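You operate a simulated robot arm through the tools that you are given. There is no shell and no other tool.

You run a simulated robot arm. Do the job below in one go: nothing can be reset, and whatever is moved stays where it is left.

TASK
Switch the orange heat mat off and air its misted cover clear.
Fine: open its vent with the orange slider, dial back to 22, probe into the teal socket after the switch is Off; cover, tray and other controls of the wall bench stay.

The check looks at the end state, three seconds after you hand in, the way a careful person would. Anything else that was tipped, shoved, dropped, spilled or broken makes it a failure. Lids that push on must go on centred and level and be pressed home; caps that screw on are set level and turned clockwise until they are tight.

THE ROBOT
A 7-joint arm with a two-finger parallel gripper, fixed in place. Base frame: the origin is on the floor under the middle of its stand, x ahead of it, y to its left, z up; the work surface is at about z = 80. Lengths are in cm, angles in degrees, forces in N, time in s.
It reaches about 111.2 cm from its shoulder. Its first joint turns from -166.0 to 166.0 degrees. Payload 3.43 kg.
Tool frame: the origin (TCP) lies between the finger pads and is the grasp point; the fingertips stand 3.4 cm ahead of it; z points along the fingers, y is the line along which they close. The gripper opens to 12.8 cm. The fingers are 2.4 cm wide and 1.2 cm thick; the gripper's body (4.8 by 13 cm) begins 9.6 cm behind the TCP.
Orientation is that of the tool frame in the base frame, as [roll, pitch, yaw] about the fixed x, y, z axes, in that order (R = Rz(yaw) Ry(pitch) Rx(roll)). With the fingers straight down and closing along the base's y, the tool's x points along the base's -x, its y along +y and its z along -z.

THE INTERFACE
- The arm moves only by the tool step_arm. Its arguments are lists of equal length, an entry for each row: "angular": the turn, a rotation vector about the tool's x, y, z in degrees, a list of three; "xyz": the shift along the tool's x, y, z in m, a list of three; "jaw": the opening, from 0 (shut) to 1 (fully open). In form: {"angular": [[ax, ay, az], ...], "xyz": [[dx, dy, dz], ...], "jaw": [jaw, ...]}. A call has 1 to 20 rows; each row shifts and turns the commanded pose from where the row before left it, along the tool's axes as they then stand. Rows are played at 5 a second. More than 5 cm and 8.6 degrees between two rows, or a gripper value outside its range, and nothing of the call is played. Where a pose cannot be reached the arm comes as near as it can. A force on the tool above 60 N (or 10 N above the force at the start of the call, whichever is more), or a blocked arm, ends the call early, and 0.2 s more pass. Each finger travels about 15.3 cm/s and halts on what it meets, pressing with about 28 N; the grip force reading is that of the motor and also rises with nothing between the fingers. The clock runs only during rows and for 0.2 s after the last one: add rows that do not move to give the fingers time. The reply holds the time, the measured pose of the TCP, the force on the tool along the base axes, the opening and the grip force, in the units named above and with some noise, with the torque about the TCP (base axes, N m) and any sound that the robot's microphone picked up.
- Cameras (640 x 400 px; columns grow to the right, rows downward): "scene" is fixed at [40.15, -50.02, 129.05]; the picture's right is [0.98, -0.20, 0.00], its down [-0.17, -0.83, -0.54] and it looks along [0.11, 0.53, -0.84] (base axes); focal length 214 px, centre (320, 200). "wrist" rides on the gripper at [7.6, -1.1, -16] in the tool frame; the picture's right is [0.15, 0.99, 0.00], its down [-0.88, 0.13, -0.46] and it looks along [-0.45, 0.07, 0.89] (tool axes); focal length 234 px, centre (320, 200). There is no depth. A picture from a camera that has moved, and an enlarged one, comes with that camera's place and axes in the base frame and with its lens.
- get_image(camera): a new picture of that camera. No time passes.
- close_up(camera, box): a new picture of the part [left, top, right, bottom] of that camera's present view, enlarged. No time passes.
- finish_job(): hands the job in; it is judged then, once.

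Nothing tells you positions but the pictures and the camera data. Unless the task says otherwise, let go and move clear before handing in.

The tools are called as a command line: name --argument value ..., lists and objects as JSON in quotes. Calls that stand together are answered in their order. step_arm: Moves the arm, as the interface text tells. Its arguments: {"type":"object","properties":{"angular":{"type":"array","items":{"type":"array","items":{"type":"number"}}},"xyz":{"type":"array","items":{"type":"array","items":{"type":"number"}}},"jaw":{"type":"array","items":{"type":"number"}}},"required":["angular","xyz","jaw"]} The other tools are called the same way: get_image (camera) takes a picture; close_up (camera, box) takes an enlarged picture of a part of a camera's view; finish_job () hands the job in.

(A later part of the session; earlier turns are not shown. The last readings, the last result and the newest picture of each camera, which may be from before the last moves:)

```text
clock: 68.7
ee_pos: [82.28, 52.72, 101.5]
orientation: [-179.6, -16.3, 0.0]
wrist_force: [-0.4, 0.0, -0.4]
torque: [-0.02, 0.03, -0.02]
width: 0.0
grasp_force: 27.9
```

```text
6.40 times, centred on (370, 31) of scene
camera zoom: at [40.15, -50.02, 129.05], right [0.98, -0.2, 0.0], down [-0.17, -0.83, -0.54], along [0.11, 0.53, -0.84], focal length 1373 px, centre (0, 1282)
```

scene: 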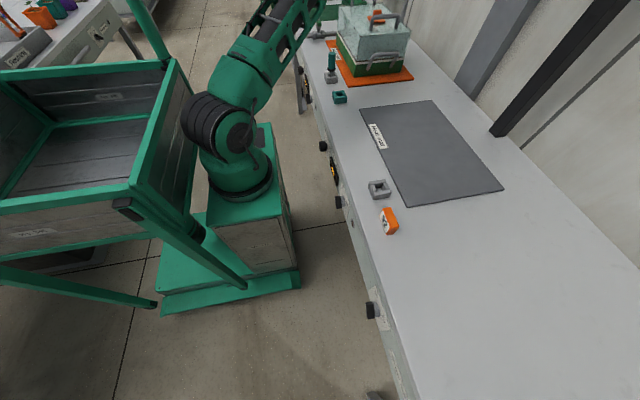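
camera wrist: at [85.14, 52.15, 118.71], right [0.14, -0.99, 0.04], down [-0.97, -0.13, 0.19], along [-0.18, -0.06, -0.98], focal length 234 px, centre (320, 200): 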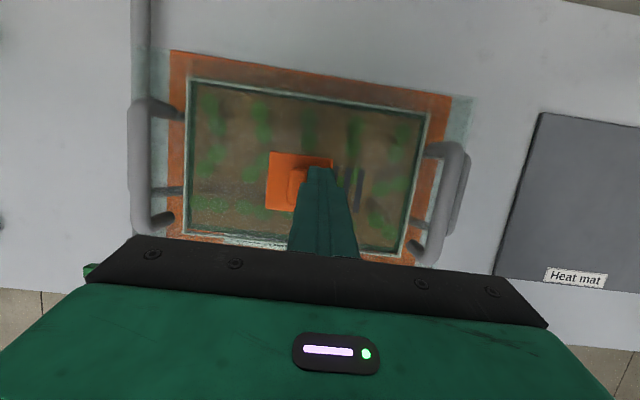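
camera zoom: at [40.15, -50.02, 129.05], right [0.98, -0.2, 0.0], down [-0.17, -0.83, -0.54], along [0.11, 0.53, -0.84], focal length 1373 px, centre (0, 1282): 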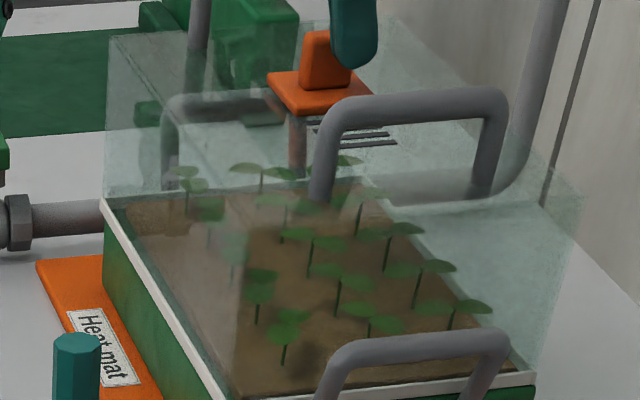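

Four slots are open and the cover is still. I'll push a little more to see whether there's an end stop.

step_arm --angular '[[0, 0, 0], [0, 0, 0], [0, 0, 0]]' --xyz '[[0, -0.003, 0.001], [0, -0.003, 0], [0, 0, 0]]' --jaw '[0, 0, 0]'

close_up --camera "wrist" --box '[220, 110, 440, 247]'

close_up --camera "scene" --box '[320, 0, 420, 62]'

```text
clock: 69.5
ee_pos: [82.35, 53.08, 101.36]
orientation: [-179.9, -16.2, -0.1]
wrist_force: [0.8, -1.5, 0.6]
torque: [-0.06, 0.0, -0.04]
width: 0.01
grasp_force: 28.0
```

```text
2.91 times, centred on (330, 178) of wrist
camera zoom: at [85.1, 54.0, 118.72], right [0.14, -0.99, 0.04], down [-0.97, -0.13, 0.19], along [-0.18, -0.06, -0.98], focal length 681 px, centre (291, 262)
```

zoom: 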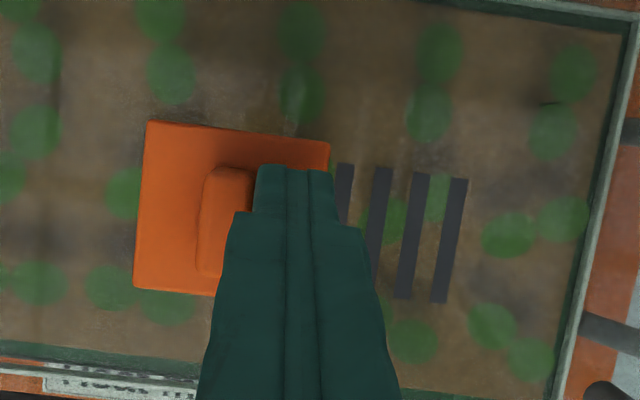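

```text
6.40 times, centred on (370, 31) of scene
camera zoom: at [40.15, -50.02, 129.05], right [0.98, -0.2, 0.0], down [-0.17, -0.83, -0.54], along [0.11, 0.53, -0.84], focal length 1373 px, centre (0, 1282)
```

zoom: 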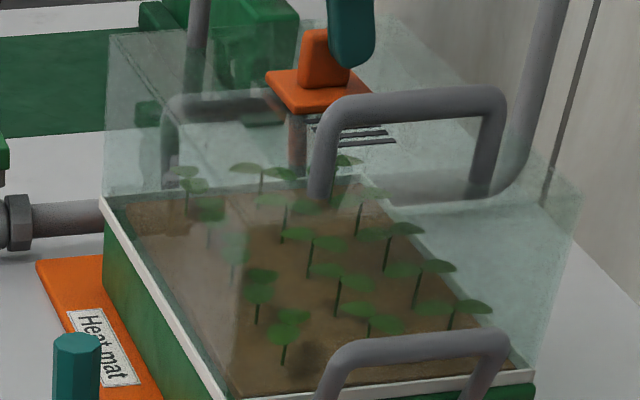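

There's slight resistance now and all four slots are clear, so the vent is at its end stop. I'll back away from the tab, rise and head over to the probe.

step_arm --angular '[[0, 0, 0], [0, 0, 0], [0, 0, 0], [0, -5.4, 0], [0, -5.4, 0], [0, -5.4, 0], [0, 0, 0], [0, 0, 0], [0, 0, 0], [0, 0, 0]]' --xyz '[[0, 0.008, 0], [0.008, 0.005, -0.028], [0.01, 0.005, -0.035], [-0.03, 0.01, 0], [-0.03, 0.01, 0], [-0.03, 0.01, 0], [-0.035, 0.025, 0], [-0.035, 0.03, 0], [-0.03, 0.035, 0], [0, 0, 0]]' --jaw '[0, 0, 0, 0, 0, 0.1, 0.2, 0.3, 0.4, 0.4]'

get_image --camera "wrist"

get_image --camera "scene"

```text
clock: 71.7
ee_pos: [63.19, 39.08, 105.9]
orientation: [-179.8, 0.1, 0.1]
wrist_force: [0.2, -0.2, 0.5]
torque: [-0.03, 0.01, -0.02]
width: 5.12
grasp_force: 0.0
```

```text
taken
camera wrist: at [70.79, 39.97, 121.82], right [0.15, -0.99, -0.01], down [-0.88, -0.13, 0.46], along [-0.45, -0.06, -0.89], focal length 234 px, centre (320, 200)
```

wrist: 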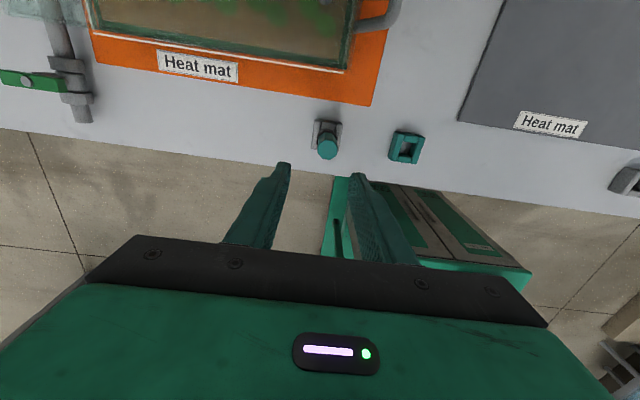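

```text
taken
```

scene: 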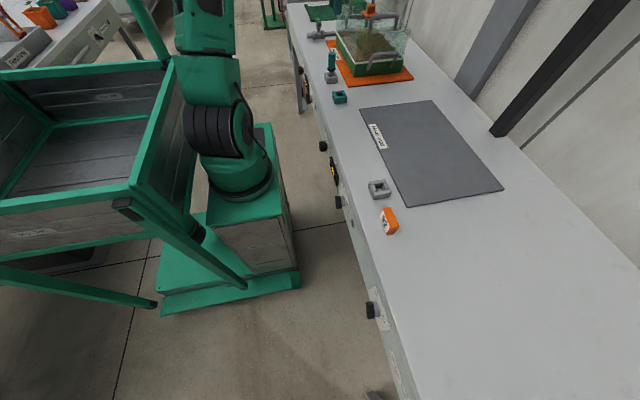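

close_up --camera "wrist" --box '[290, 105, 450, 205]'

close_up --camera "scene" --box '[310, 40, 374, 110]'

close_up --camera "scene" --box '[320, 0, 420, 82]'

```text
4.00 times, centred on (370, 155) of wrist
camera zoom: at [70.79, 39.97, 121.82], right [0.15, -0.99, -0.01], down [-0.88, -0.13, 0.46], along [-0.45, -0.06, -0.89], focal length 937 px, centre (120, 380)
```

zoom: 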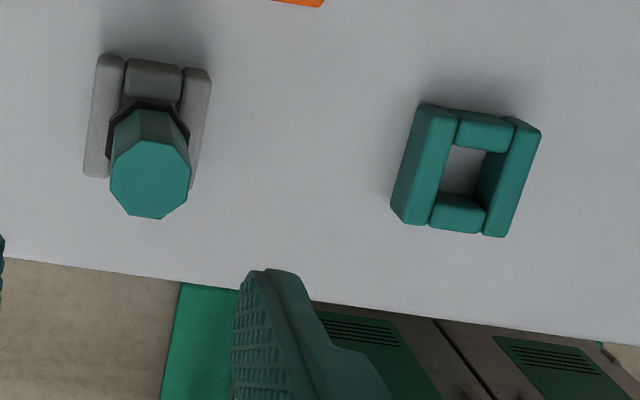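

```text
5.71 times, centred on (342, 75) of scene
camera zoom: at [40.15, -50.02, 129.05], right [0.98, -0.2, 0.0], down [-0.17, -0.83, -0.54], along [0.11, 0.53, -0.84], focal length 1226 px, centre (194, 914)
```

zoom: 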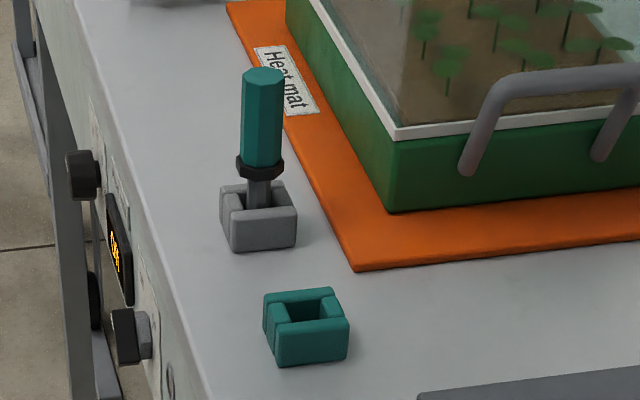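

```text
4.88 times, centred on (370, 41) of scene
camera zoom: at [40.15, -50.02, 129.05], right [0.98, -0.2, 0.0], down [-0.17, -0.83, -0.54], along [0.11, 0.53, -0.84], focal length 1046 px, centre (76, 976)
```

zoom: 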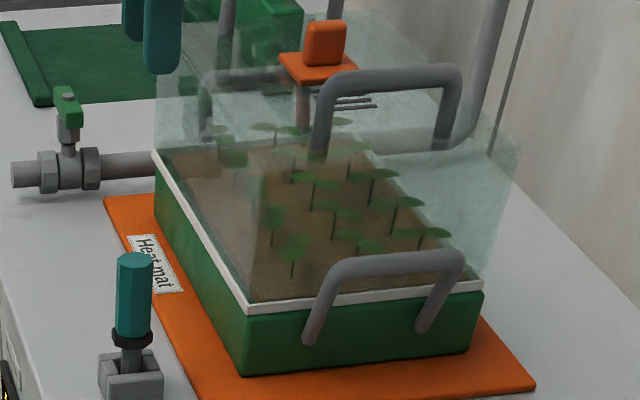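

The two sockets share the same x and are about 13.9 cm apart in y (37.9 for grey, 24.0 for teal). I'll come down over the probe handle, stopping just above it to verify centring.

step_arm --angular '[[0, 0, 0], [0, 0, 0], [0, 0, 0], [0, 0, 0], [0, 0, 0]]' --xyz '[[-0.001, 0.006, 0.03], [-0.001, 0.006, 0.03], [-0.001, 0, 0.03], [0, 0, 0.02], [0, 0, 0]]' --jaw '[0.45, 0.45, 0.45, 0.45, 0.45]'

get_image --camera "wrist"

close_up --camera "scene" --box '[310, 40, 374, 110]'

```text
clock: 72.9
ee_pos: [63.1, 37.99, 94.75]
orientation: [-179.7, -0.1, 0.0]
wrist_force: [-0.5, 0.5, -1.2]
torque: [0.01, -0.01, 0.01]
width: 5.76
grasp_force: 0.1
```

```text
taken
camera wrist: at [70.6, 38.87, 110.59], right [0.15, -0.99, 0.0], down [-0.88, -0.13, 0.46], along [-0.45, -0.06, -0.89], focal length 234 px, centre (320, 200)
```

wrist: 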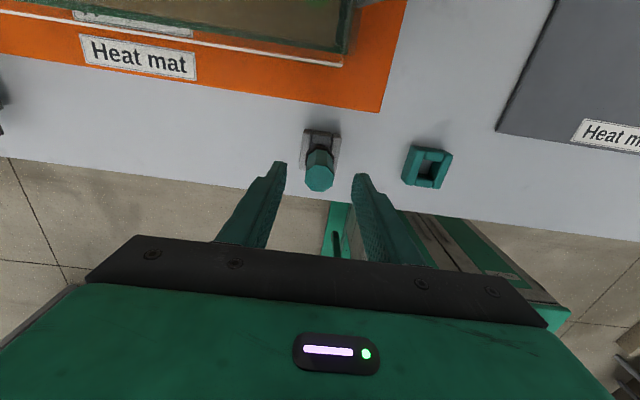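

```text
5.71 times, centred on (342, 75) of scene
camera zoom: at [40.15, -50.02, 129.05], right [0.98, -0.2, 0.0], down [-0.17, -0.83, -0.54], along [0.11, 0.53, -0.84], focal length 1226 px, centre (194, 914)
```

zoom: 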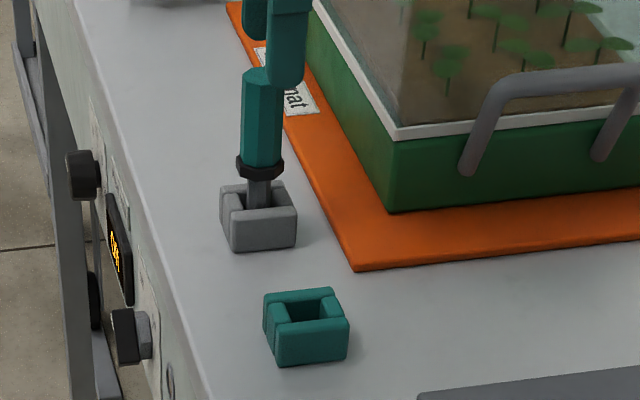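

The handle is centred laterally and about 0.4 cm off in x. I'll correct that, descend until the tips are just above the collar and close.

step_arm --angular '[[0, 0, 0], [0, 0, 0], [0, 0, 0], [0, 0, 0], [0, 0, 0], [0, 0, 0], [0, 0, 0]]' --xyz '[[-0.004, 0.0005, 0.012], [0, 0, 0.02], [0, 0, 0.016], [0, 0, 0], [0, 0, 0], [0, 0, 0], [0, 0, 0]]' --jaw '[0.45, 0.45, 0.45, 0.45, 0.3, 0.15, 0.1]'

get_image --camera "wrist"

close_up --camera "scene" --box '[310, 40, 374, 110]'

```text
clock: 74.5
ee_pos: [62.73, 37.75, 90.12]
orientation: [-179.7, 0.0, 0.1]
wrist_force: [0.2, -0.3, 0.6]
torque: [-0.02, -0.01, -0.03]
width: 2.61
grasp_force: 28.2
```

```text
taken
camera wrist: at [70.18, 38.67, 105.99], right [0.15, -0.99, 0.0], down [-0.88, -0.13, 0.46], along [-0.45, -0.06, -0.89], focal length 234 px, centre (320, 200)
```

wrist: 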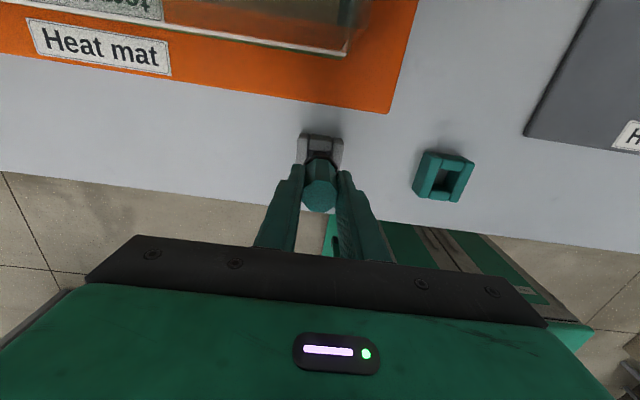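

```text
5.71 times, centred on (342, 75) of scene
camera zoom: at [40.15, -50.02, 129.05], right [0.98, -0.2, 0.0], down [-0.17, -0.83, -0.54], along [0.11, 0.53, -0.84], focal length 1226 px, centre (194, 914)
```

zoom: 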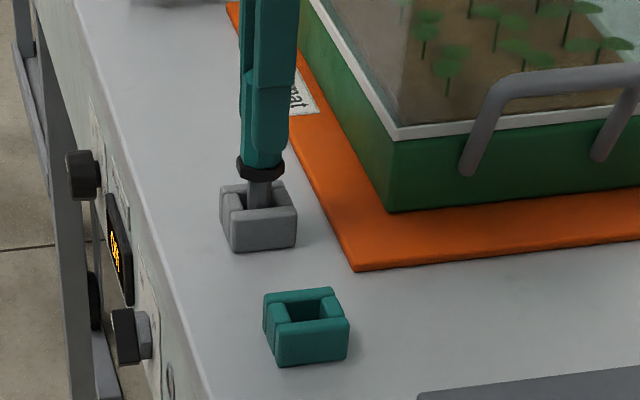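

The handle is gripped cleanly. I'll lift straight up 7 cm and see whether the probe comes out hanging straight.

close_up --camera "wrist" --box '[280, 115, 500, 252]'

step_arm --angular '[[0, 0, 0], [0, 0, 0], [0, 0, 0], [0, 0, 0], [0, 0, 0]]' --xyz '[[0, 0, -0.01], [0, 0, -0.02], [0, 0, -0.02], [0, 0, -0.02], [0, 0, 0]]' --jaw '[0.1, 0.1, 0.1, 0.1, 0.1]'

close_up --camera "scene" --box '[300, 20, 380, 108]'

get_image --camera "wrist"

```text
2.91 times, centred on (390, 184) of wrist
camera zoom: at [70.18, 38.67, 105.99], right [0.15, -0.99, 0.0], down [-0.88, -0.13, 0.46], along [-0.45, -0.06, -0.89], focal length 681 px, centre (116, 248)
```

zoom: 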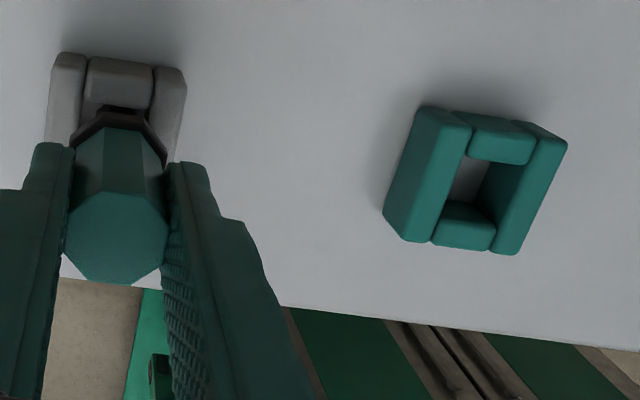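

```text
clock: 75.7
ee_pos: [62.72, 38.04, 97.13]
orientation: [-179.7, 0.0, -0.1]
wrist_force: [0.1, 0.5, -0.7]
torque: [0.02, -0.01, -0.03]
width: 2.63
grasp_force: 28.0
```

```text
4.55 times, centred on (340, 64) of scene
camera zoom: at [40.15, -50.02, 129.05], right [0.98, -0.2, 0.0], down [-0.17, -0.83, -0.54], along [0.11, 0.53, -0.84], focal length 975 px, centre (229, 818)
```

zoom: 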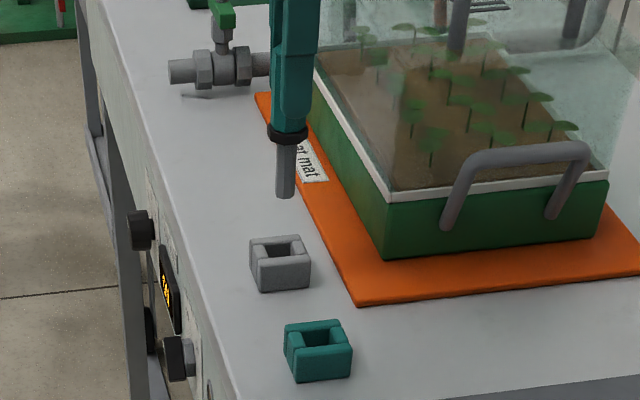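

```text
taken
camera wrist: at [70.38, 38.84, 113.02], right [0.15, -0.99, 0.0], down [-0.88, -0.13, 0.46], along [-0.45, -0.06, -0.89], focal length 234 px, centre (320, 200)
```

wrist: 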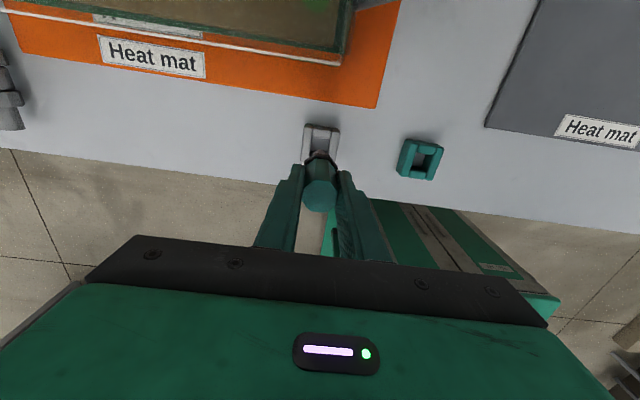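

The probe is out and hanging straight, and the grey socket stayed put. I'll move it over the teal socket at the same height.

step_arm --angular '[[0, 0, 0], [0, 0, 0], [0, 0, 0], [0, 0, 0], [0, 0, 0], [0, 0, 0]]' --xyz '[[0, 0.03, 0], [0, 0.035, 0], [0, 0.035, 0], [0, 0.03, 0], [0, 0.01, 0], [0, 0, 0]]' --jaw '[0.1, 0.1, 0.1, 0.1, 0.1, 0.1]'

get_image --camera "wrist"

close_up --camera "scene" --box '[300, 30, 380, 118]'

close_up --camera "wrist" --box '[260, 110, 380, 210]'

```text
clock: 77.1
ee_pos: [62.62, 23.81, 96.97]
orientation: [-179.8, -0.1, 0.2]
wrist_force: [-0.2, 0.0, 0.1]
torque: [-0.01, 0.0, 0.03]
width: 2.61
grasp_force: 28.4
```

```text
taken
camera wrist: at [70.2, 24.62, 112.88], right [0.15, -0.99, 0.0], down [-0.88, -0.13, 0.46], along [-0.45, -0.06, -0.89], focal length 234 px, centre (320, 200)
```

wrist: 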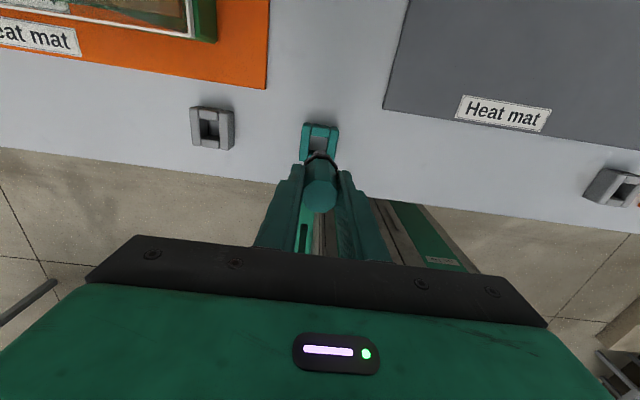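

```text
4.55 times, centred on (340, 74) of scene
camera zoom: at [40.15, -50.02, 129.05], right [0.98, -0.2, 0.0], down [-0.17, -0.83, -0.54], along [0.11, 0.53, -0.84], focal length 975 px, centre (229, 773)
```

zoom: 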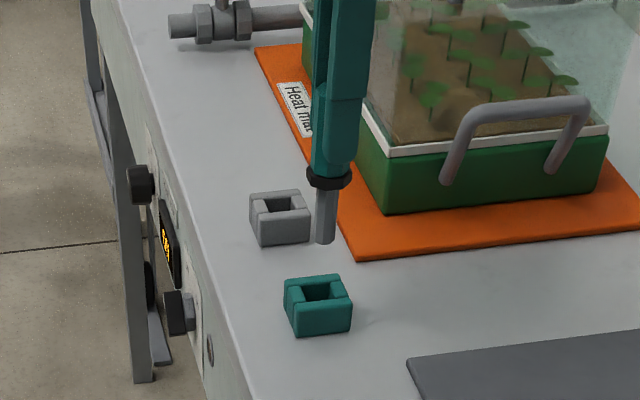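

```text
4.00 times, centred on (320, 160) of wrist
camera zoom: at [70.2, 24.62, 112.88], right [0.15, -0.99, 0.0], down [-0.88, -0.13, 0.46], along [-0.45, -0.06, -0.89], focal length 937 px, centre (320, 360)
```

zoom: 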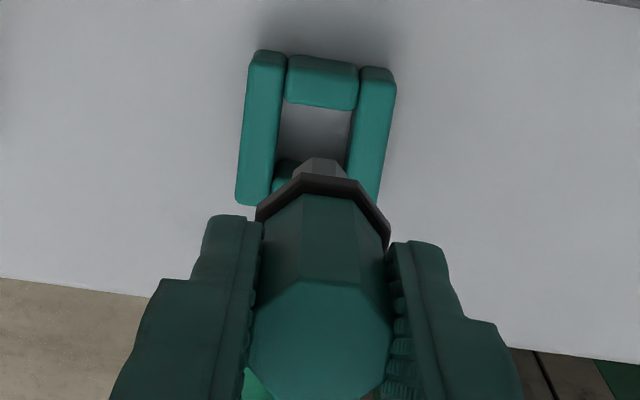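

The teal socket sits in the same position relative to the gripper as the grey one did at pickup, within about 1 mm. I'll lower partway and check.

step_arm --angular '[[0, 0, 0], [0, 0, 0], [0, 0, 0]]' --xyz '[[0.0005, 0, 0.015], [0, 0, 0.015], [0, 0, 0]]' --jaw '[0.1, 0.1, 0.1]'

close_up --camera "scene" --box '[310, 60, 374, 110]'

close_up --camera "wrist" --box '[260, 110, 380, 210]'

```text
clock: 77.9
ee_pos: [62.63, 23.96, 94.05]
orientation: [-179.7, 0.1, 0.0]
wrist_force: [-0.7, 0.2, -1.1]
torque: [0.02, -0.01, 0.01]
width: 2.6
grasp_force: 28.4
```

```text
8.00 times, centred on (342, 85) of scene
camera zoom: at [40.15, -50.02, 129.05], right [0.98, -0.2, 0.0], down [-0.17, -0.83, -0.54], along [0.11, 0.53, -0.84], focal length 1716 px, centre (144, 1120)
```

zoom: 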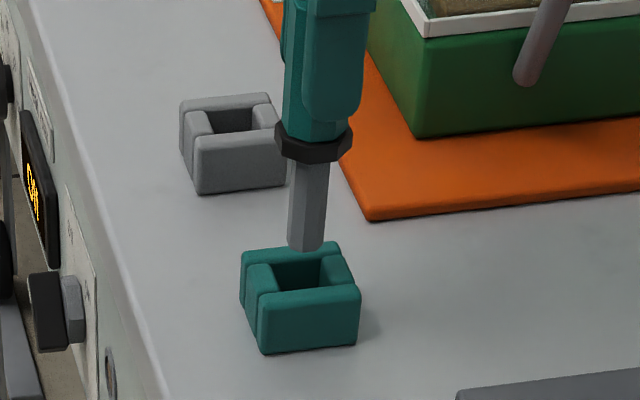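

```text
4.00 times, centred on (320, 160) of wrist
camera zoom: at [70.18, 24.74, 109.96], right [0.15, -0.99, 0.0], down [-0.88, -0.13, 0.46], along [-0.45, -0.06, -0.89], focal length 937 px, centre (320, 360)
```

zoom: 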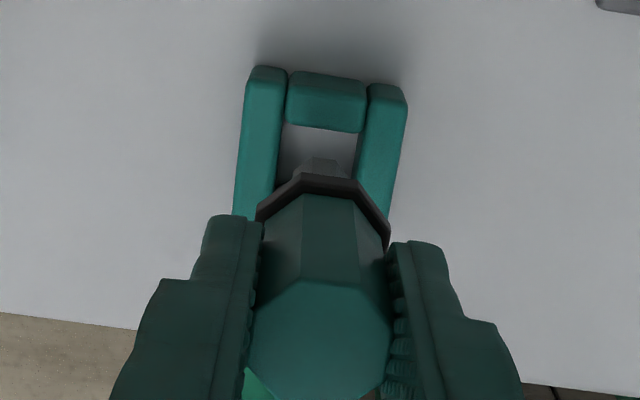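

Centred on the hole. I'll lower the rest of the way slowly.

step_arm --angular '[[0, 0, 0], [0, 0, 0], [0, 0, 0], [0, 0, 0], [0, 0, 0]]' --xyz '[[-0.0005, 0.0005, 0.01], [0, 0, 0.01], [0, 0, 0.01], [0, 0, 0.006], [0, 0, 0]]' --jaw '[0.1, 0.1, 0.1, 0.1, 0.1]'

close_up --camera "scene" --box '[310, 60, 374, 110]'

close_up --camera "wrist" --box '[260, 110, 380, 210]'

```text
clock: 79.1
ee_pos: [62.52, 23.77, 90.6]
orientation: [-179.7, 0.0, 0.1]
wrist_force: [-0.1, 0.0, -0.6]
torque: [0.0, -0.02, -0.01]
width: 2.61
grasp_force: 27.8
```

```text
8.00 times, centred on (342, 85) of scene
camera zoom: at [40.15, -50.02, 129.05], right [0.98, -0.2, 0.0], down [-0.17, -0.83, -0.54], along [0.11, 0.53, -0.84], focal length 1716 px, centre (144, 1120)
```

zoom: 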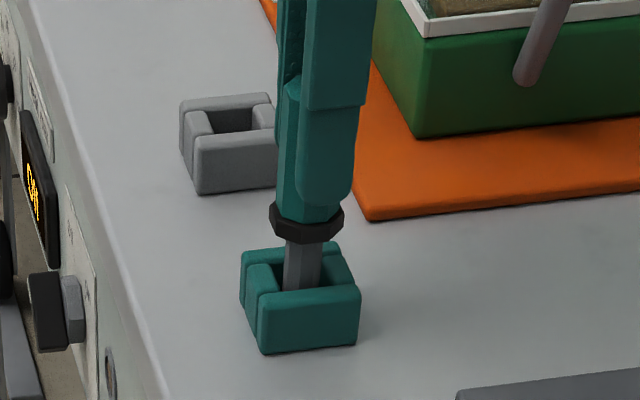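

```text
4.00 times, centred on (320, 160) of wrist
camera zoom: at [70.14, 24.69, 106.4], right [0.15, -0.99, 0.0], down [-0.88, -0.13, 0.46], along [-0.45, -0.06, -0.89], focal length 937 px, centre (320, 360)
```

zoom: 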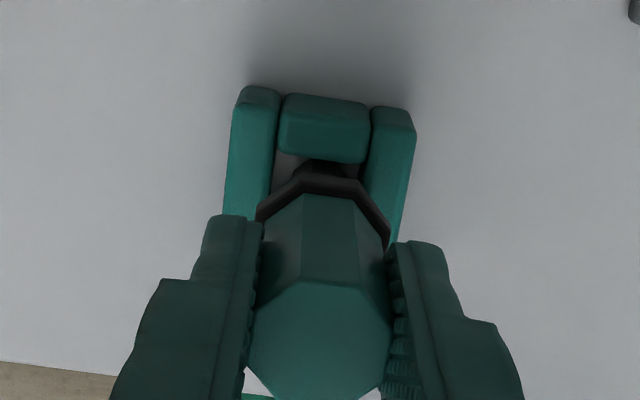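

The shaft is in the hole with no load. The last half centimetre to the bottom.

step_arm --angular '[[0, 0, 0], [0, 0, 0], [0, 0, 0]]' --xyz '[[0, 0, 0.004], [0, 0, 0.002], [0, 0, 0]]' --jaw '[0.1, 0.1, 0.1]'

close_up --camera "scene" --box '[310, 60, 374, 110]'

```text
clock: 79.9
ee_pos: [62.66, 23.9, 89.91]
orientation: [-179.7, 0.0, 0.0]
wrist_force: [-0.4, 0.3, 22.2]
torque: [-0.01, 0.04, -0.02]
width: 2.62
grasp_force: 27.6
```

```text
8.00 times, centred on (342, 85) of scene
camera zoom: at [40.15, -50.02, 129.05], right [0.98, -0.2, 0.0], down [-0.17, -0.83, -0.54], along [0.11, 0.53, -0.84], focal length 1716 px, centre (144, 1120)
```

zoom: 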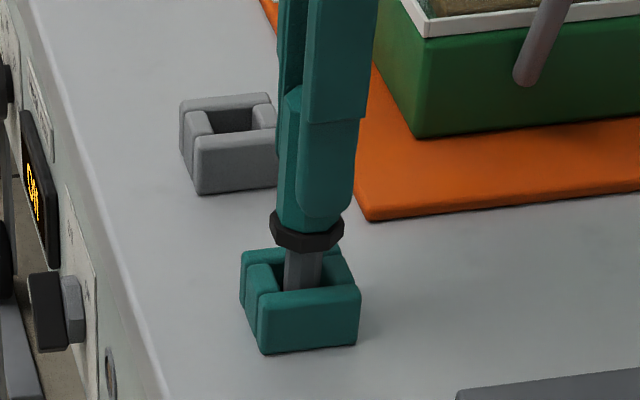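

The probe has bottomed at 22 N, so it's seated. I'll ease off the push, open the jaws and rise.

step_arm --angular '[[0, 0, 0], [0, 0, 0], [0, 0, 0], [0, 0, 0], [0, 0, 0], [0, 0, 0], [0, 0, 0], [0, 0, 0]]' --xyz '[[0, 0, -0.0015], [0, 0, 0], [0, 0, 0], [0, 0, -0.02], [0, 0, -0.03], [0, 0, -0.04], [0, 0, -0.04], [0, 0, 0]]' --jaw '[0.1, 0.3, 0.45, 0.45, 0.45, 0.45, 0.45, 0.45]'

close_up --camera "scene" --box '[310, 60, 374, 110]'

get_image --camera "wrist"

get_image --camera "scene"

```text
clock: 81.7
ee_pos: [62.62, 23.62, 103.0]
orientation: [-179.9, -0.1, 0.0]
wrist_force: [0.2, -0.2, -0.2]
torque: [0.01, 0.03, 0.01]
width: 5.75
grasp_force: 0.0
```

```text
8.00 times, centred on (342, 85) of scene
camera zoom: at [40.15, -50.02, 129.05], right [0.98, -0.2, 0.0], down [-0.17, -0.83, -0.54], along [0.11, 0.53, -0.84], focal length 1716 px, centre (144, 1120)
```

zoom: 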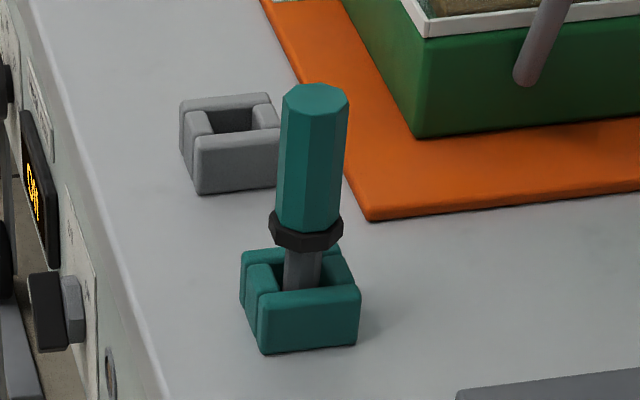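

```text
taken
camera wrist: at [70.19, 24.53, 118.98], right [0.15, -0.99, 0.0], down [-0.88, -0.13, 0.46], along [-0.45, -0.06, -0.89], focal length 234 px, centre (320, 200)
```

wrist: 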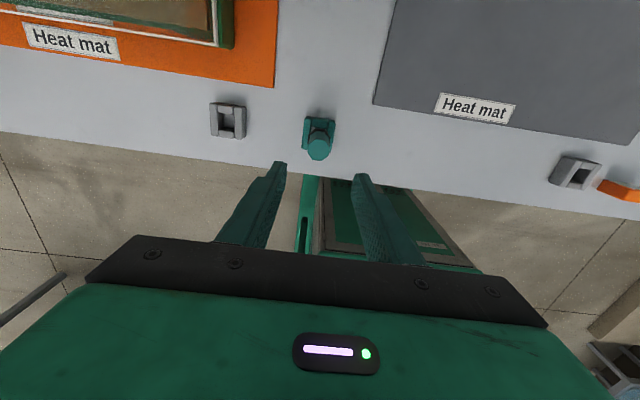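

```text
taken
```

scene: 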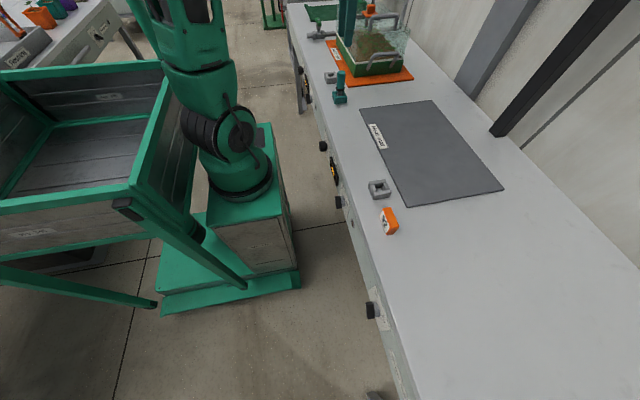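

The probe stands straight in the teal socket. Back to the dial: I'll bring the hand over in front of the bench at height and then tilt the camera toward the panel.

step_arm --angular '[[0, 0, 0], [0, 0, 0], [0, 0, 0], [0, 0, 0], [0, 0, 0], [0, 0, 0], [0, 0, 0], [0, 0, 0], [0, 0, 0]]' --xyz '[[-0.023, -0.033, -0.01], [-0.023, -0.033, -0.01], [-0.023, -0.033, -0.01], [-0.023, -0.033, -0.01], [-0.023, -0.033, -0.005], [-0.023, -0.033, 0], [-0.023, -0.033, 0], [-0.023, -0.033, 0], [0, 0, 0]]' --jaw '[0.45, 0.5, 0.55, 0.6, 0.6, 0.6, 0.6, 0.6, 0.6]'

step_arm --angular '[[0, 8, 0], [0, 8, 0], [0, 8, 0], [0, 8, 0], [0, 0, 0]]' --xyz '[[0, -0.01, 0.01], [0, -0.01, 0.01], [0, -0.01, 0.01], [0, -0.01, 0.01], [0, 0, 0]]' --jaw '[0.6, 0.6, 0.6, 0.6, 0.6]'

get_image --camera "wrist"

get_image --camera "scene"

```text
clock: 83.7
ee_pos: [44.09, 50.22, 107.84]
orientation: [-179.6, 0.0, -0.1]
wrist_force: [-0.4, -0.4, 0.2]
torque: [0.01, 0.01, 0.0]
width: 7.69
grasp_force: 0.0
```

```text
clock: 84.7
ee_pos: [58.14, 47.16, 104.94]
orientation: [-179.5, -32.7, -15.1]
wrist_force: [0.1, 2.0, -0.6]
torque: [-0.13, -0.13, -0.08]
width: 7.67
grasp_force: 0.0
stopped in row 5: the arm was blocked; the commanded pose is now the measured one
```

```text
taken
camera wrist: at [56.13, 48.52, 122.28], right [-0.13, -0.99, 0.07], down [-0.99, 0.13, -0.09], along [0.08, -0.08, -0.99], focal length 234 px, centre (320, 200)
```

wrist: 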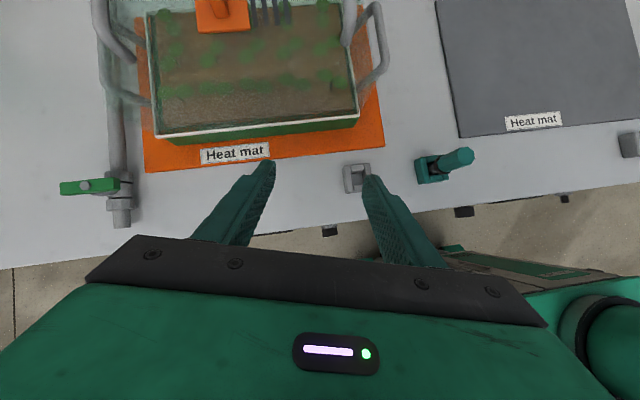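

```text
taken
```

scene: 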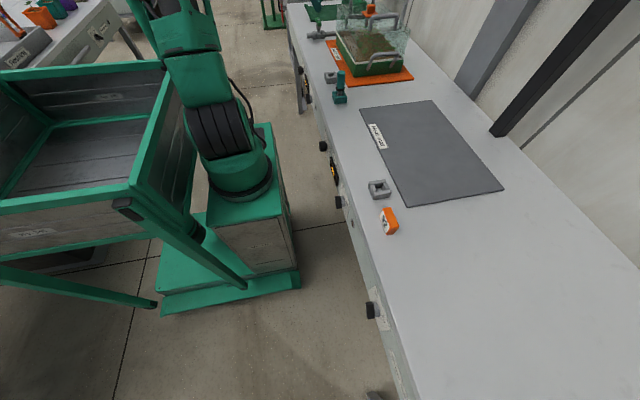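

Tilting at this height blocks again, while lower down it worked earlier. I'll go back to vertical, lower the hand in front of the bench and tilt there.

step_arm --angular '[[0.77, -6.5, -2.9], [0.77, -6.5, -2.9], [0.77, -6.5, -2.9], [0.77, -6.5, -2.9], [0.77, -6.5, -2.9], [0, 0, 0]]' --xyz '[[0, 0, 0], [0, 0, 0], [0, 0, 0], [0, 0, 0], [0, 0, 0], [0, 0, 0]]' --jaw '[0.6, 0.6, 0.6, 0.6, 0.6, 0.6]'

step_arm --angular '[[0, 0, 0], [0, 0, 0], [0, 0, 0], [0, 0, 0], [0, 0, 0], [0, 0, 0]]' --xyz '[[-0.03, -0.025, 0], [-0.03, -0.025, 0], [-0.03, -0.025, 0], [-0.03, -0.025, 0], [-0.03, -0.025, 0], [0, 0, 0]]' --jaw '[0.6, 0.6, 0.6, 0.6, 0.6, 0.6]'

get_image --camera "scene"

get_image --camera "wrist"

```text
clock: 86.1
ee_pos: [55.87, 48.53, 104.58]
orientation: [179.8, 0.1, 2.7]
wrist_force: [-0.6, 0.8, 1.0]
torque: [0.01, 0.0, 0.03]
width: 7.68
grasp_force: 0.0
```

```text
clock: 87.5
ee_pos: [40.0, 60.82, 104.4]
orientation: [179.8, 0.2, 2.4]
wrist_force: [-0.7, -0.1, 0.2]
torque: [0.01, 0.02, -0.02]
width: 7.69
grasp_force: 0.0
```

```text
taken
```

scene: 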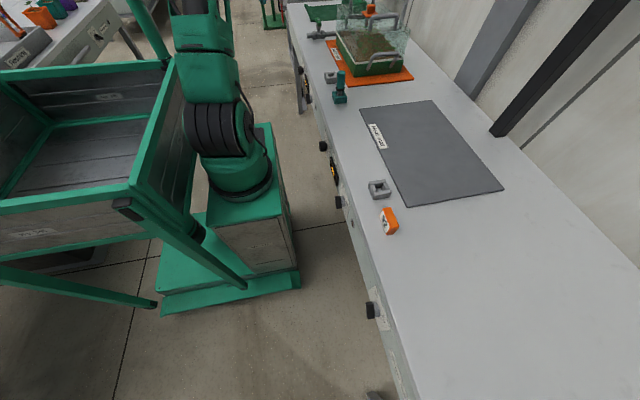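

```text
taken
camera wrist: at [47.51, 62.05, 120.33], right [0.19, -0.98, 0.0], down [-0.87, -0.17, 0.46], along [-0.45, -0.09, -0.89], focal length 234 px, centre (320, 200)
```

wrist: 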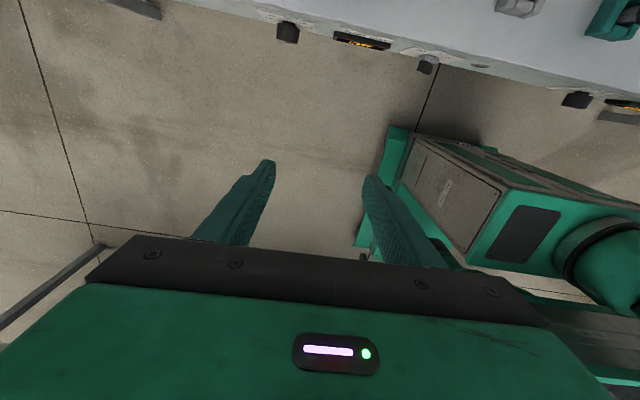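

step_arm --angular '[[0, 0, 0], [0, 0, 0], [0, 0, 0], [0, 0, 0], [0, 0, 0], [0, 0, 0]]' --xyz '[[0.005, 0, 0.035], [0.005, 0, 0.035], [0, 0, 0.035], [0, 0, 0.035], [0, 0, 0.035], [0, 0, 0]]' --jaw '[0.6, 0.6, 0.6, 0.6, 0.6, 0.6]'

step_arm --angular '[[0, 8, 0], [0, 8, 0], [0, 8, 0], [0, 0, 0]]' --xyz '[[0, 0, 0], [0, 0, 0], [0, 0, 0], [0, 0, 0]]' --jaw '[0.6, 0.6, 0.6, 0.6]'

get_image --camera "wrist"

get_image --camera "scene"

```text
clock: 88.9
ee_pos: [41.27, 60.06, 86.95]
orientation: [179.8, 0.1, 2.4]
wrist_force: [0.0, -0.1, -0.9]
torque: [0.01, 0.02, -0.01]
width: 7.67
grasp_force: 0.1
```

```text
clock: 90.1
ee_pos: [45.6, 58.86, 88.5]
orientation: [-179.3, -24.6, -2.7]
wrist_force: [0.1, 0.9, 0.6]
torque: [-0.02, -0.05, -0.01]
width: 7.68
grasp_force: 0.0
stopped in row 4: the arm was blocked; the commanded pose is now the measured one
```

```text
taken
camera wrist: at [45.91, 59.71, 106.03], right [0.09, -0.99, 0.05], down [-0.99, -0.09, 0.05], along [-0.04, -0.05, -1.0], focal length 234 px, centre (320, 200)
```

wrist: 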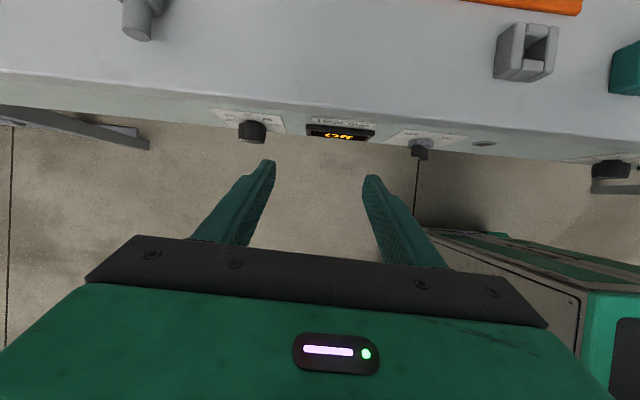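

```text
taken
```

scene: 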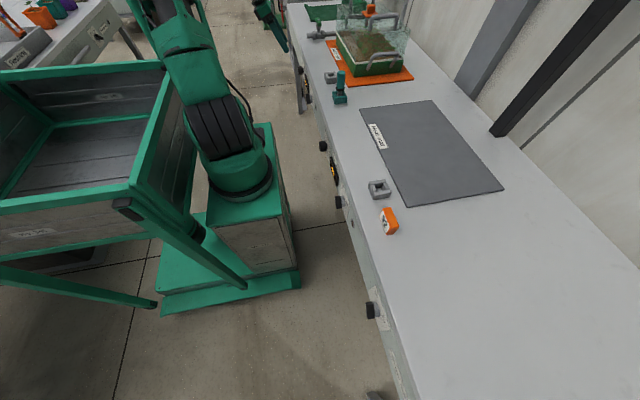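

Forward tilt pushes the elbow to the post here. With the hand vertical there's no problem, so I'll flip the gripper 180° about its axis: the camera will then be on the robot's side, looking at the panel.

step_arm --angular '[[0, -8.2, -0.9], [0, -8.2, -0.9], [0, -8.2, -0.9], [0, 0, 0]]' --xyz '[[0, 0, 0], [0, 0, 0], [0, 0, 0], [0, 0, 0]]' --jaw '[0.6, 0.6, 0.6, 0.6]'

step_arm --angular '[[0, 0, 8.2], [0, 0, 8.2], [0, 0, 8.2], [0, 0, 8.2], [0, 0, 8.2], [0, 0, 8.2], [0, 0, 8.2], [0, 0, 8.2], [0, 0, 8.2], [0, 0, 8.2], [0, 0, 8.2], [0, 0, 8.2], [0, 0, 8.2], [0, 0, 8.2], [0, 0, 8.2], [0, 0, 8.2], [0, 0, 8.2], [0, 0, 8.2], [0, 0, 8.2]]' --xyz '[[-0.003, 0, 0], [0, 0, 0], [0, 0, 0], [0, 0, 0], [0, 0, 0], [0, 0, 0], [0, 0, 0], [0, 0, 0], [0, 0, 0], [0, 0, 0], [0, 0, 0], [0, 0, 0], [0, 0, 0], [0, 0, 0], [0, 0, 0], [0, 0, 0], [0, 0, 0], [0, 0, 0], [0, 0, 0]]' --jaw '[0.6, 0.6, 0.6, 0.6, 0.6, 0.6, 0.6, 0.6, 0.6, 0.6, 0.6, 0.6, 0.6, 0.6, 0.6, 0.6, 0.6, 0.6, 0.6]'

get_image --camera "wrist"

get_image --camera "scene"

```text
clock: 91.1
ee_pos: [43.43, 59.56, 88.68]
orientation: [-179.7, 0.3, 2.1]
wrist_force: [-0.2, -1.4, 0.4]
torque: [-0.01, -0.01, 0.01]
width: 7.66
grasp_force: 0.0
```

```text
clock: 95.1
ee_pos: [43.33, 59.52, 88.56]
orientation: [179.7, -0.1, -153.9]
wrist_force: [0.9, 0.2, 1.1]
torque: [0.01, -0.03, -0.01]
width: 7.7
grasp_force: 0.1
```

```text
taken
camera wrist: at [36.98, 54.92, 104.48], right [-0.57, 0.82, 0.01], down [0.74, 0.5, 0.46], along [0.37, 0.26, -0.89], focal length 234 px, centre (320, 200)
```

wrist: 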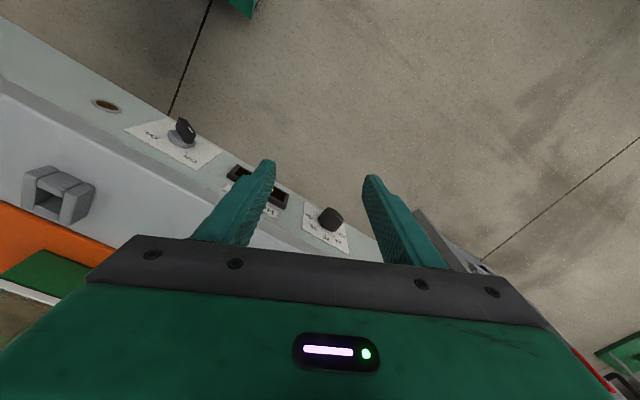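

```text
taken
```

scene: 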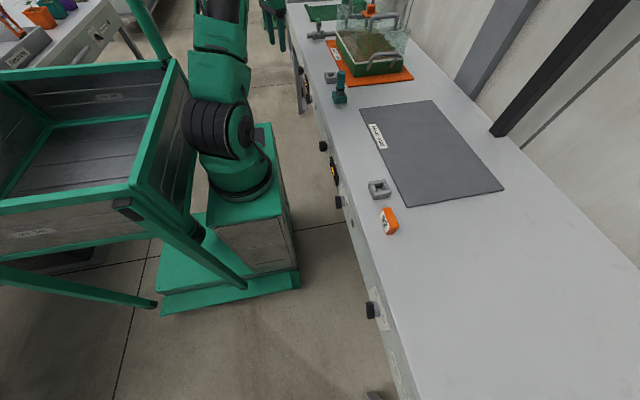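

Now the camera is on the robot side and can see the dial's face. Zooming in.

close_up --camera "wrist" --box '[290, 190, 370, 260]'

step_arm --angular '[[0, 0, 8], [0, 0, 8], [0, 0, 8], [0, 0, 0]]' --xyz '[[0, 0, 0], [0, 0, 0], [0, 0, 0.01], [0, 0, 0]]' --jaw '[0.6, 0.6, 0.6, 0.6]'

get_image --camera "wrist"

```text
5.71 times, centred on (330, 225) of wrist
camera zoom: at [36.98, 54.92, 104.48], right [-0.57, 0.82, 0.01], down [0.74, 0.5, 0.46], along [0.37, 0.26, -0.89], focal length 1338 px, centre (263, 57)
```

zoom: 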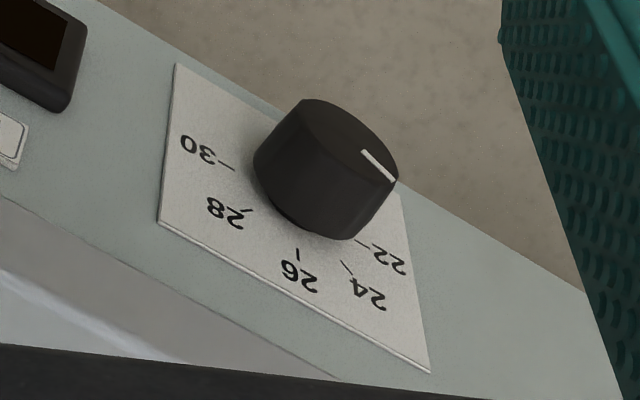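

```text
clock: 96.1
ee_pos: [43.23, 59.56, 87.56]
orientation: [179.8, -0.2, -177.8]
wrist_force: [-0.1, 0.5, 0.0]
torque: [0.0, -0.03, 0.02]
width: 7.69
grasp_force: 0.0
```

```text
taken
camera wrist: at [35.76, 57.92, 103.56], right [-0.18, 0.98, 0.01], down [0.88, 0.16, 0.45], along [0.44, 0.09, -0.89], focal length 234 px, centre (320, 200)
```

wrist: 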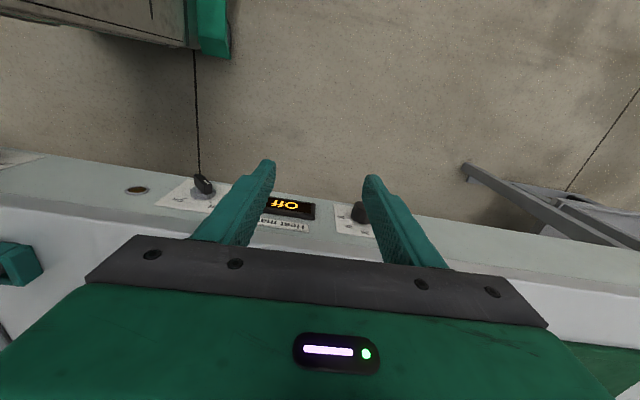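

The pointer reads about 30° short of 22. I'll centre the camera on the dial for a better look.

step_arm --angular '[[0, 0, -1], [0, 0, -1], [0, 0, 0], [0, 0, 0]]' --xyz '[[0.01, 0.03, 0], [0.01, 0.03, 0.005], [0.01, 0.03, 0.005], [0, 0, 0]]' --jaw '[0.6, 0.6, 0.6, 0.6]'

get_image --camera "wrist"

close_up --camera "wrist" --box '[270, 180, 390, 260]'

```text
clock: 97.1
ee_pos: [39.72, 68.64, 86.58]
orientation: [179.7, -0.2, -175.7]
wrist_force: [0.2, 0.2, 0.5]
torque: [0.03, -0.03, -0.03]
width: 7.69
grasp_force: 0.1
```

```text
taken
camera wrist: at [32.23, 66.74, 102.48], right [-0.22, 0.98, 0.01], down [0.87, 0.19, 0.45], along [0.44, 0.1, -0.89], focal length 234 px, centre (320, 200)
```

wrist: 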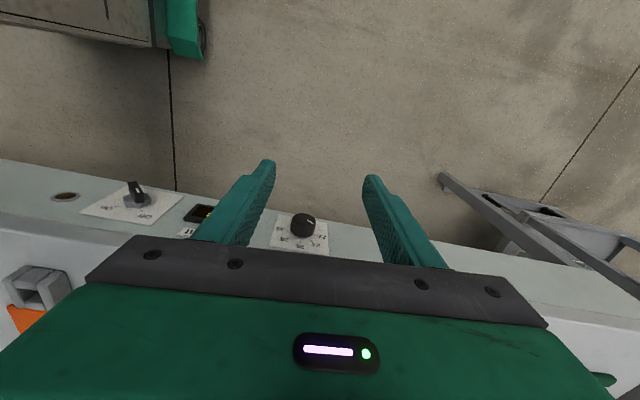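

```text
5.00 times, centred on (330, 220) of wrist
camera zoom: at [32.23, 66.74, 102.48], right [-0.22, 0.98, 0.01], down [0.87, 0.19, 0.45], along [0.44, 0.1, -0.89], focal length 1171 px, centre (270, 100)
```

zoom: 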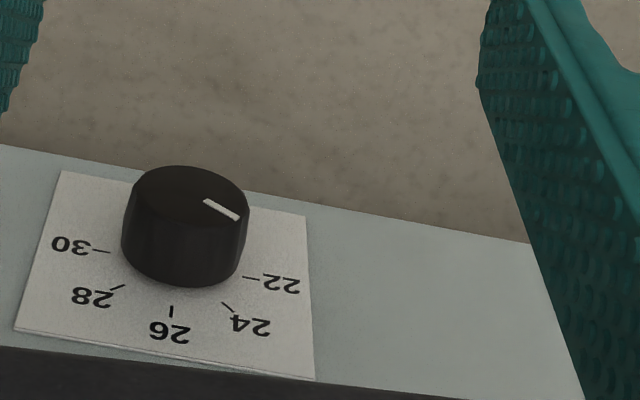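

The pointer is clear: about 26–28° short of 22. I'll regrip in this orientation with a mild 25° forward tilt, starting rolled +14° so one stroke finishes the turn.

step_arm --angular '[[0, 0, 4.3], [0, 0, 0], [0, 0, 0], [0, 0, 0]]' --xyz '[[0, 0, 0], [-0.031, -0.004, 0.02], [-0.031, -0.004, 0.02], [0, 0, 0]]' --jaw '[0.6, 0.6, 0.6, 0.6]'

step_arm --angular '[[0, -8.3, 0], [0, -8.3, 0], [0, -8.3, 0], [0, 0, 0]]' --xyz '[[-0.005, 0, 0], [-0.005, 0, 0], [-0.005, 0, 0], [0, 0, 0]]' --jaw '[0.6, 0.6, 0.6, 0.6]'

get_image --camera "wrist"

close_up --camera "scene" --box '[110, 0, 310, 125]'

```text
clock: 98.1
ee_pos: [45.73, 67.85, 82.5]
orientation: [179.6, -0.2, -180.0]
wrist_force: [-0.5, -1.0, -0.3]
torque: [-0.02, -0.02, -0.01]
width: 7.7
grasp_force: 0.0
```

```text
clock: 99.1
ee_pos: [47.28, 67.67, 82.79]
orientation: [179.7, 24.7, 179.9]
wrist_force: [0.3, 0.2, -0.2]
torque: [-0.01, 0.0, -0.02]
width: 7.69
grasp_force: 0.1
```

```text
taken
camera wrist: at [33.76, 66.29, 94.08], right [-0.13, 0.99, -0.06], down [0.61, 0.13, 0.78], along [0.78, 0.07, -0.62], focal length 234 px, centre (320, 200)
```

wrist: 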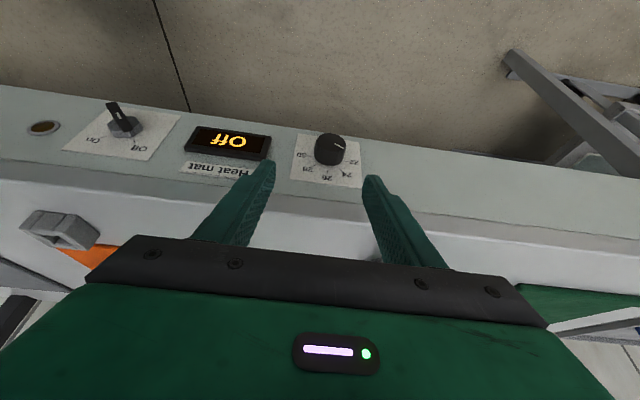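

```text
3.20 times, centred on (210, 62) of scene
camera zoom: at [40.15, -50.02, 129.05], right [0.98, -0.2, 0.0], down [-0.17, -0.83, -0.54], along [0.11, 0.53, -0.84], focal length 686 px, centre (672, 640)
```

zoom: 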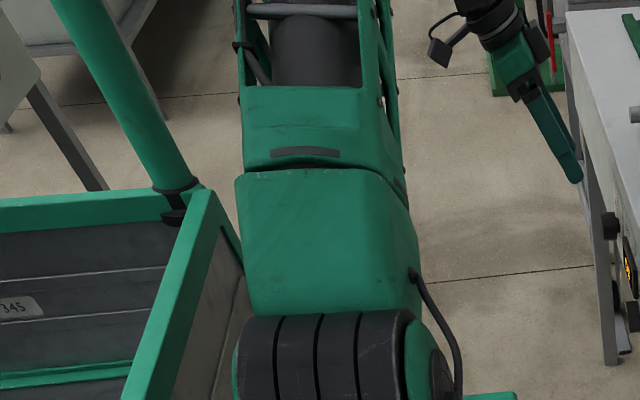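

In this orientation the arm stays well clear of the post and the camera sees the dial nicely. Zooming in for an exact reading.

close_up --camera "wrist" --box '[280, 120, 376, 190]'

```text
5.71 times, centred on (328, 155) of wrist
camera zoom: at [33.76, 66.29, 94.08], right [-0.13, 0.99, -0.06], down [0.61, 0.13, 0.78], along [0.78, 0.07, -0.62], focal length 1338 px, centre (274, 457)
```

zoom: 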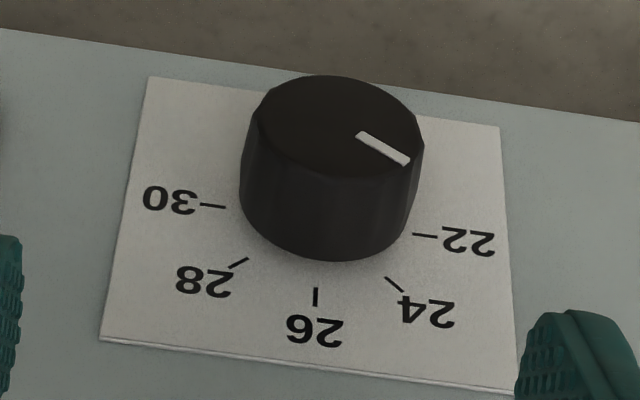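

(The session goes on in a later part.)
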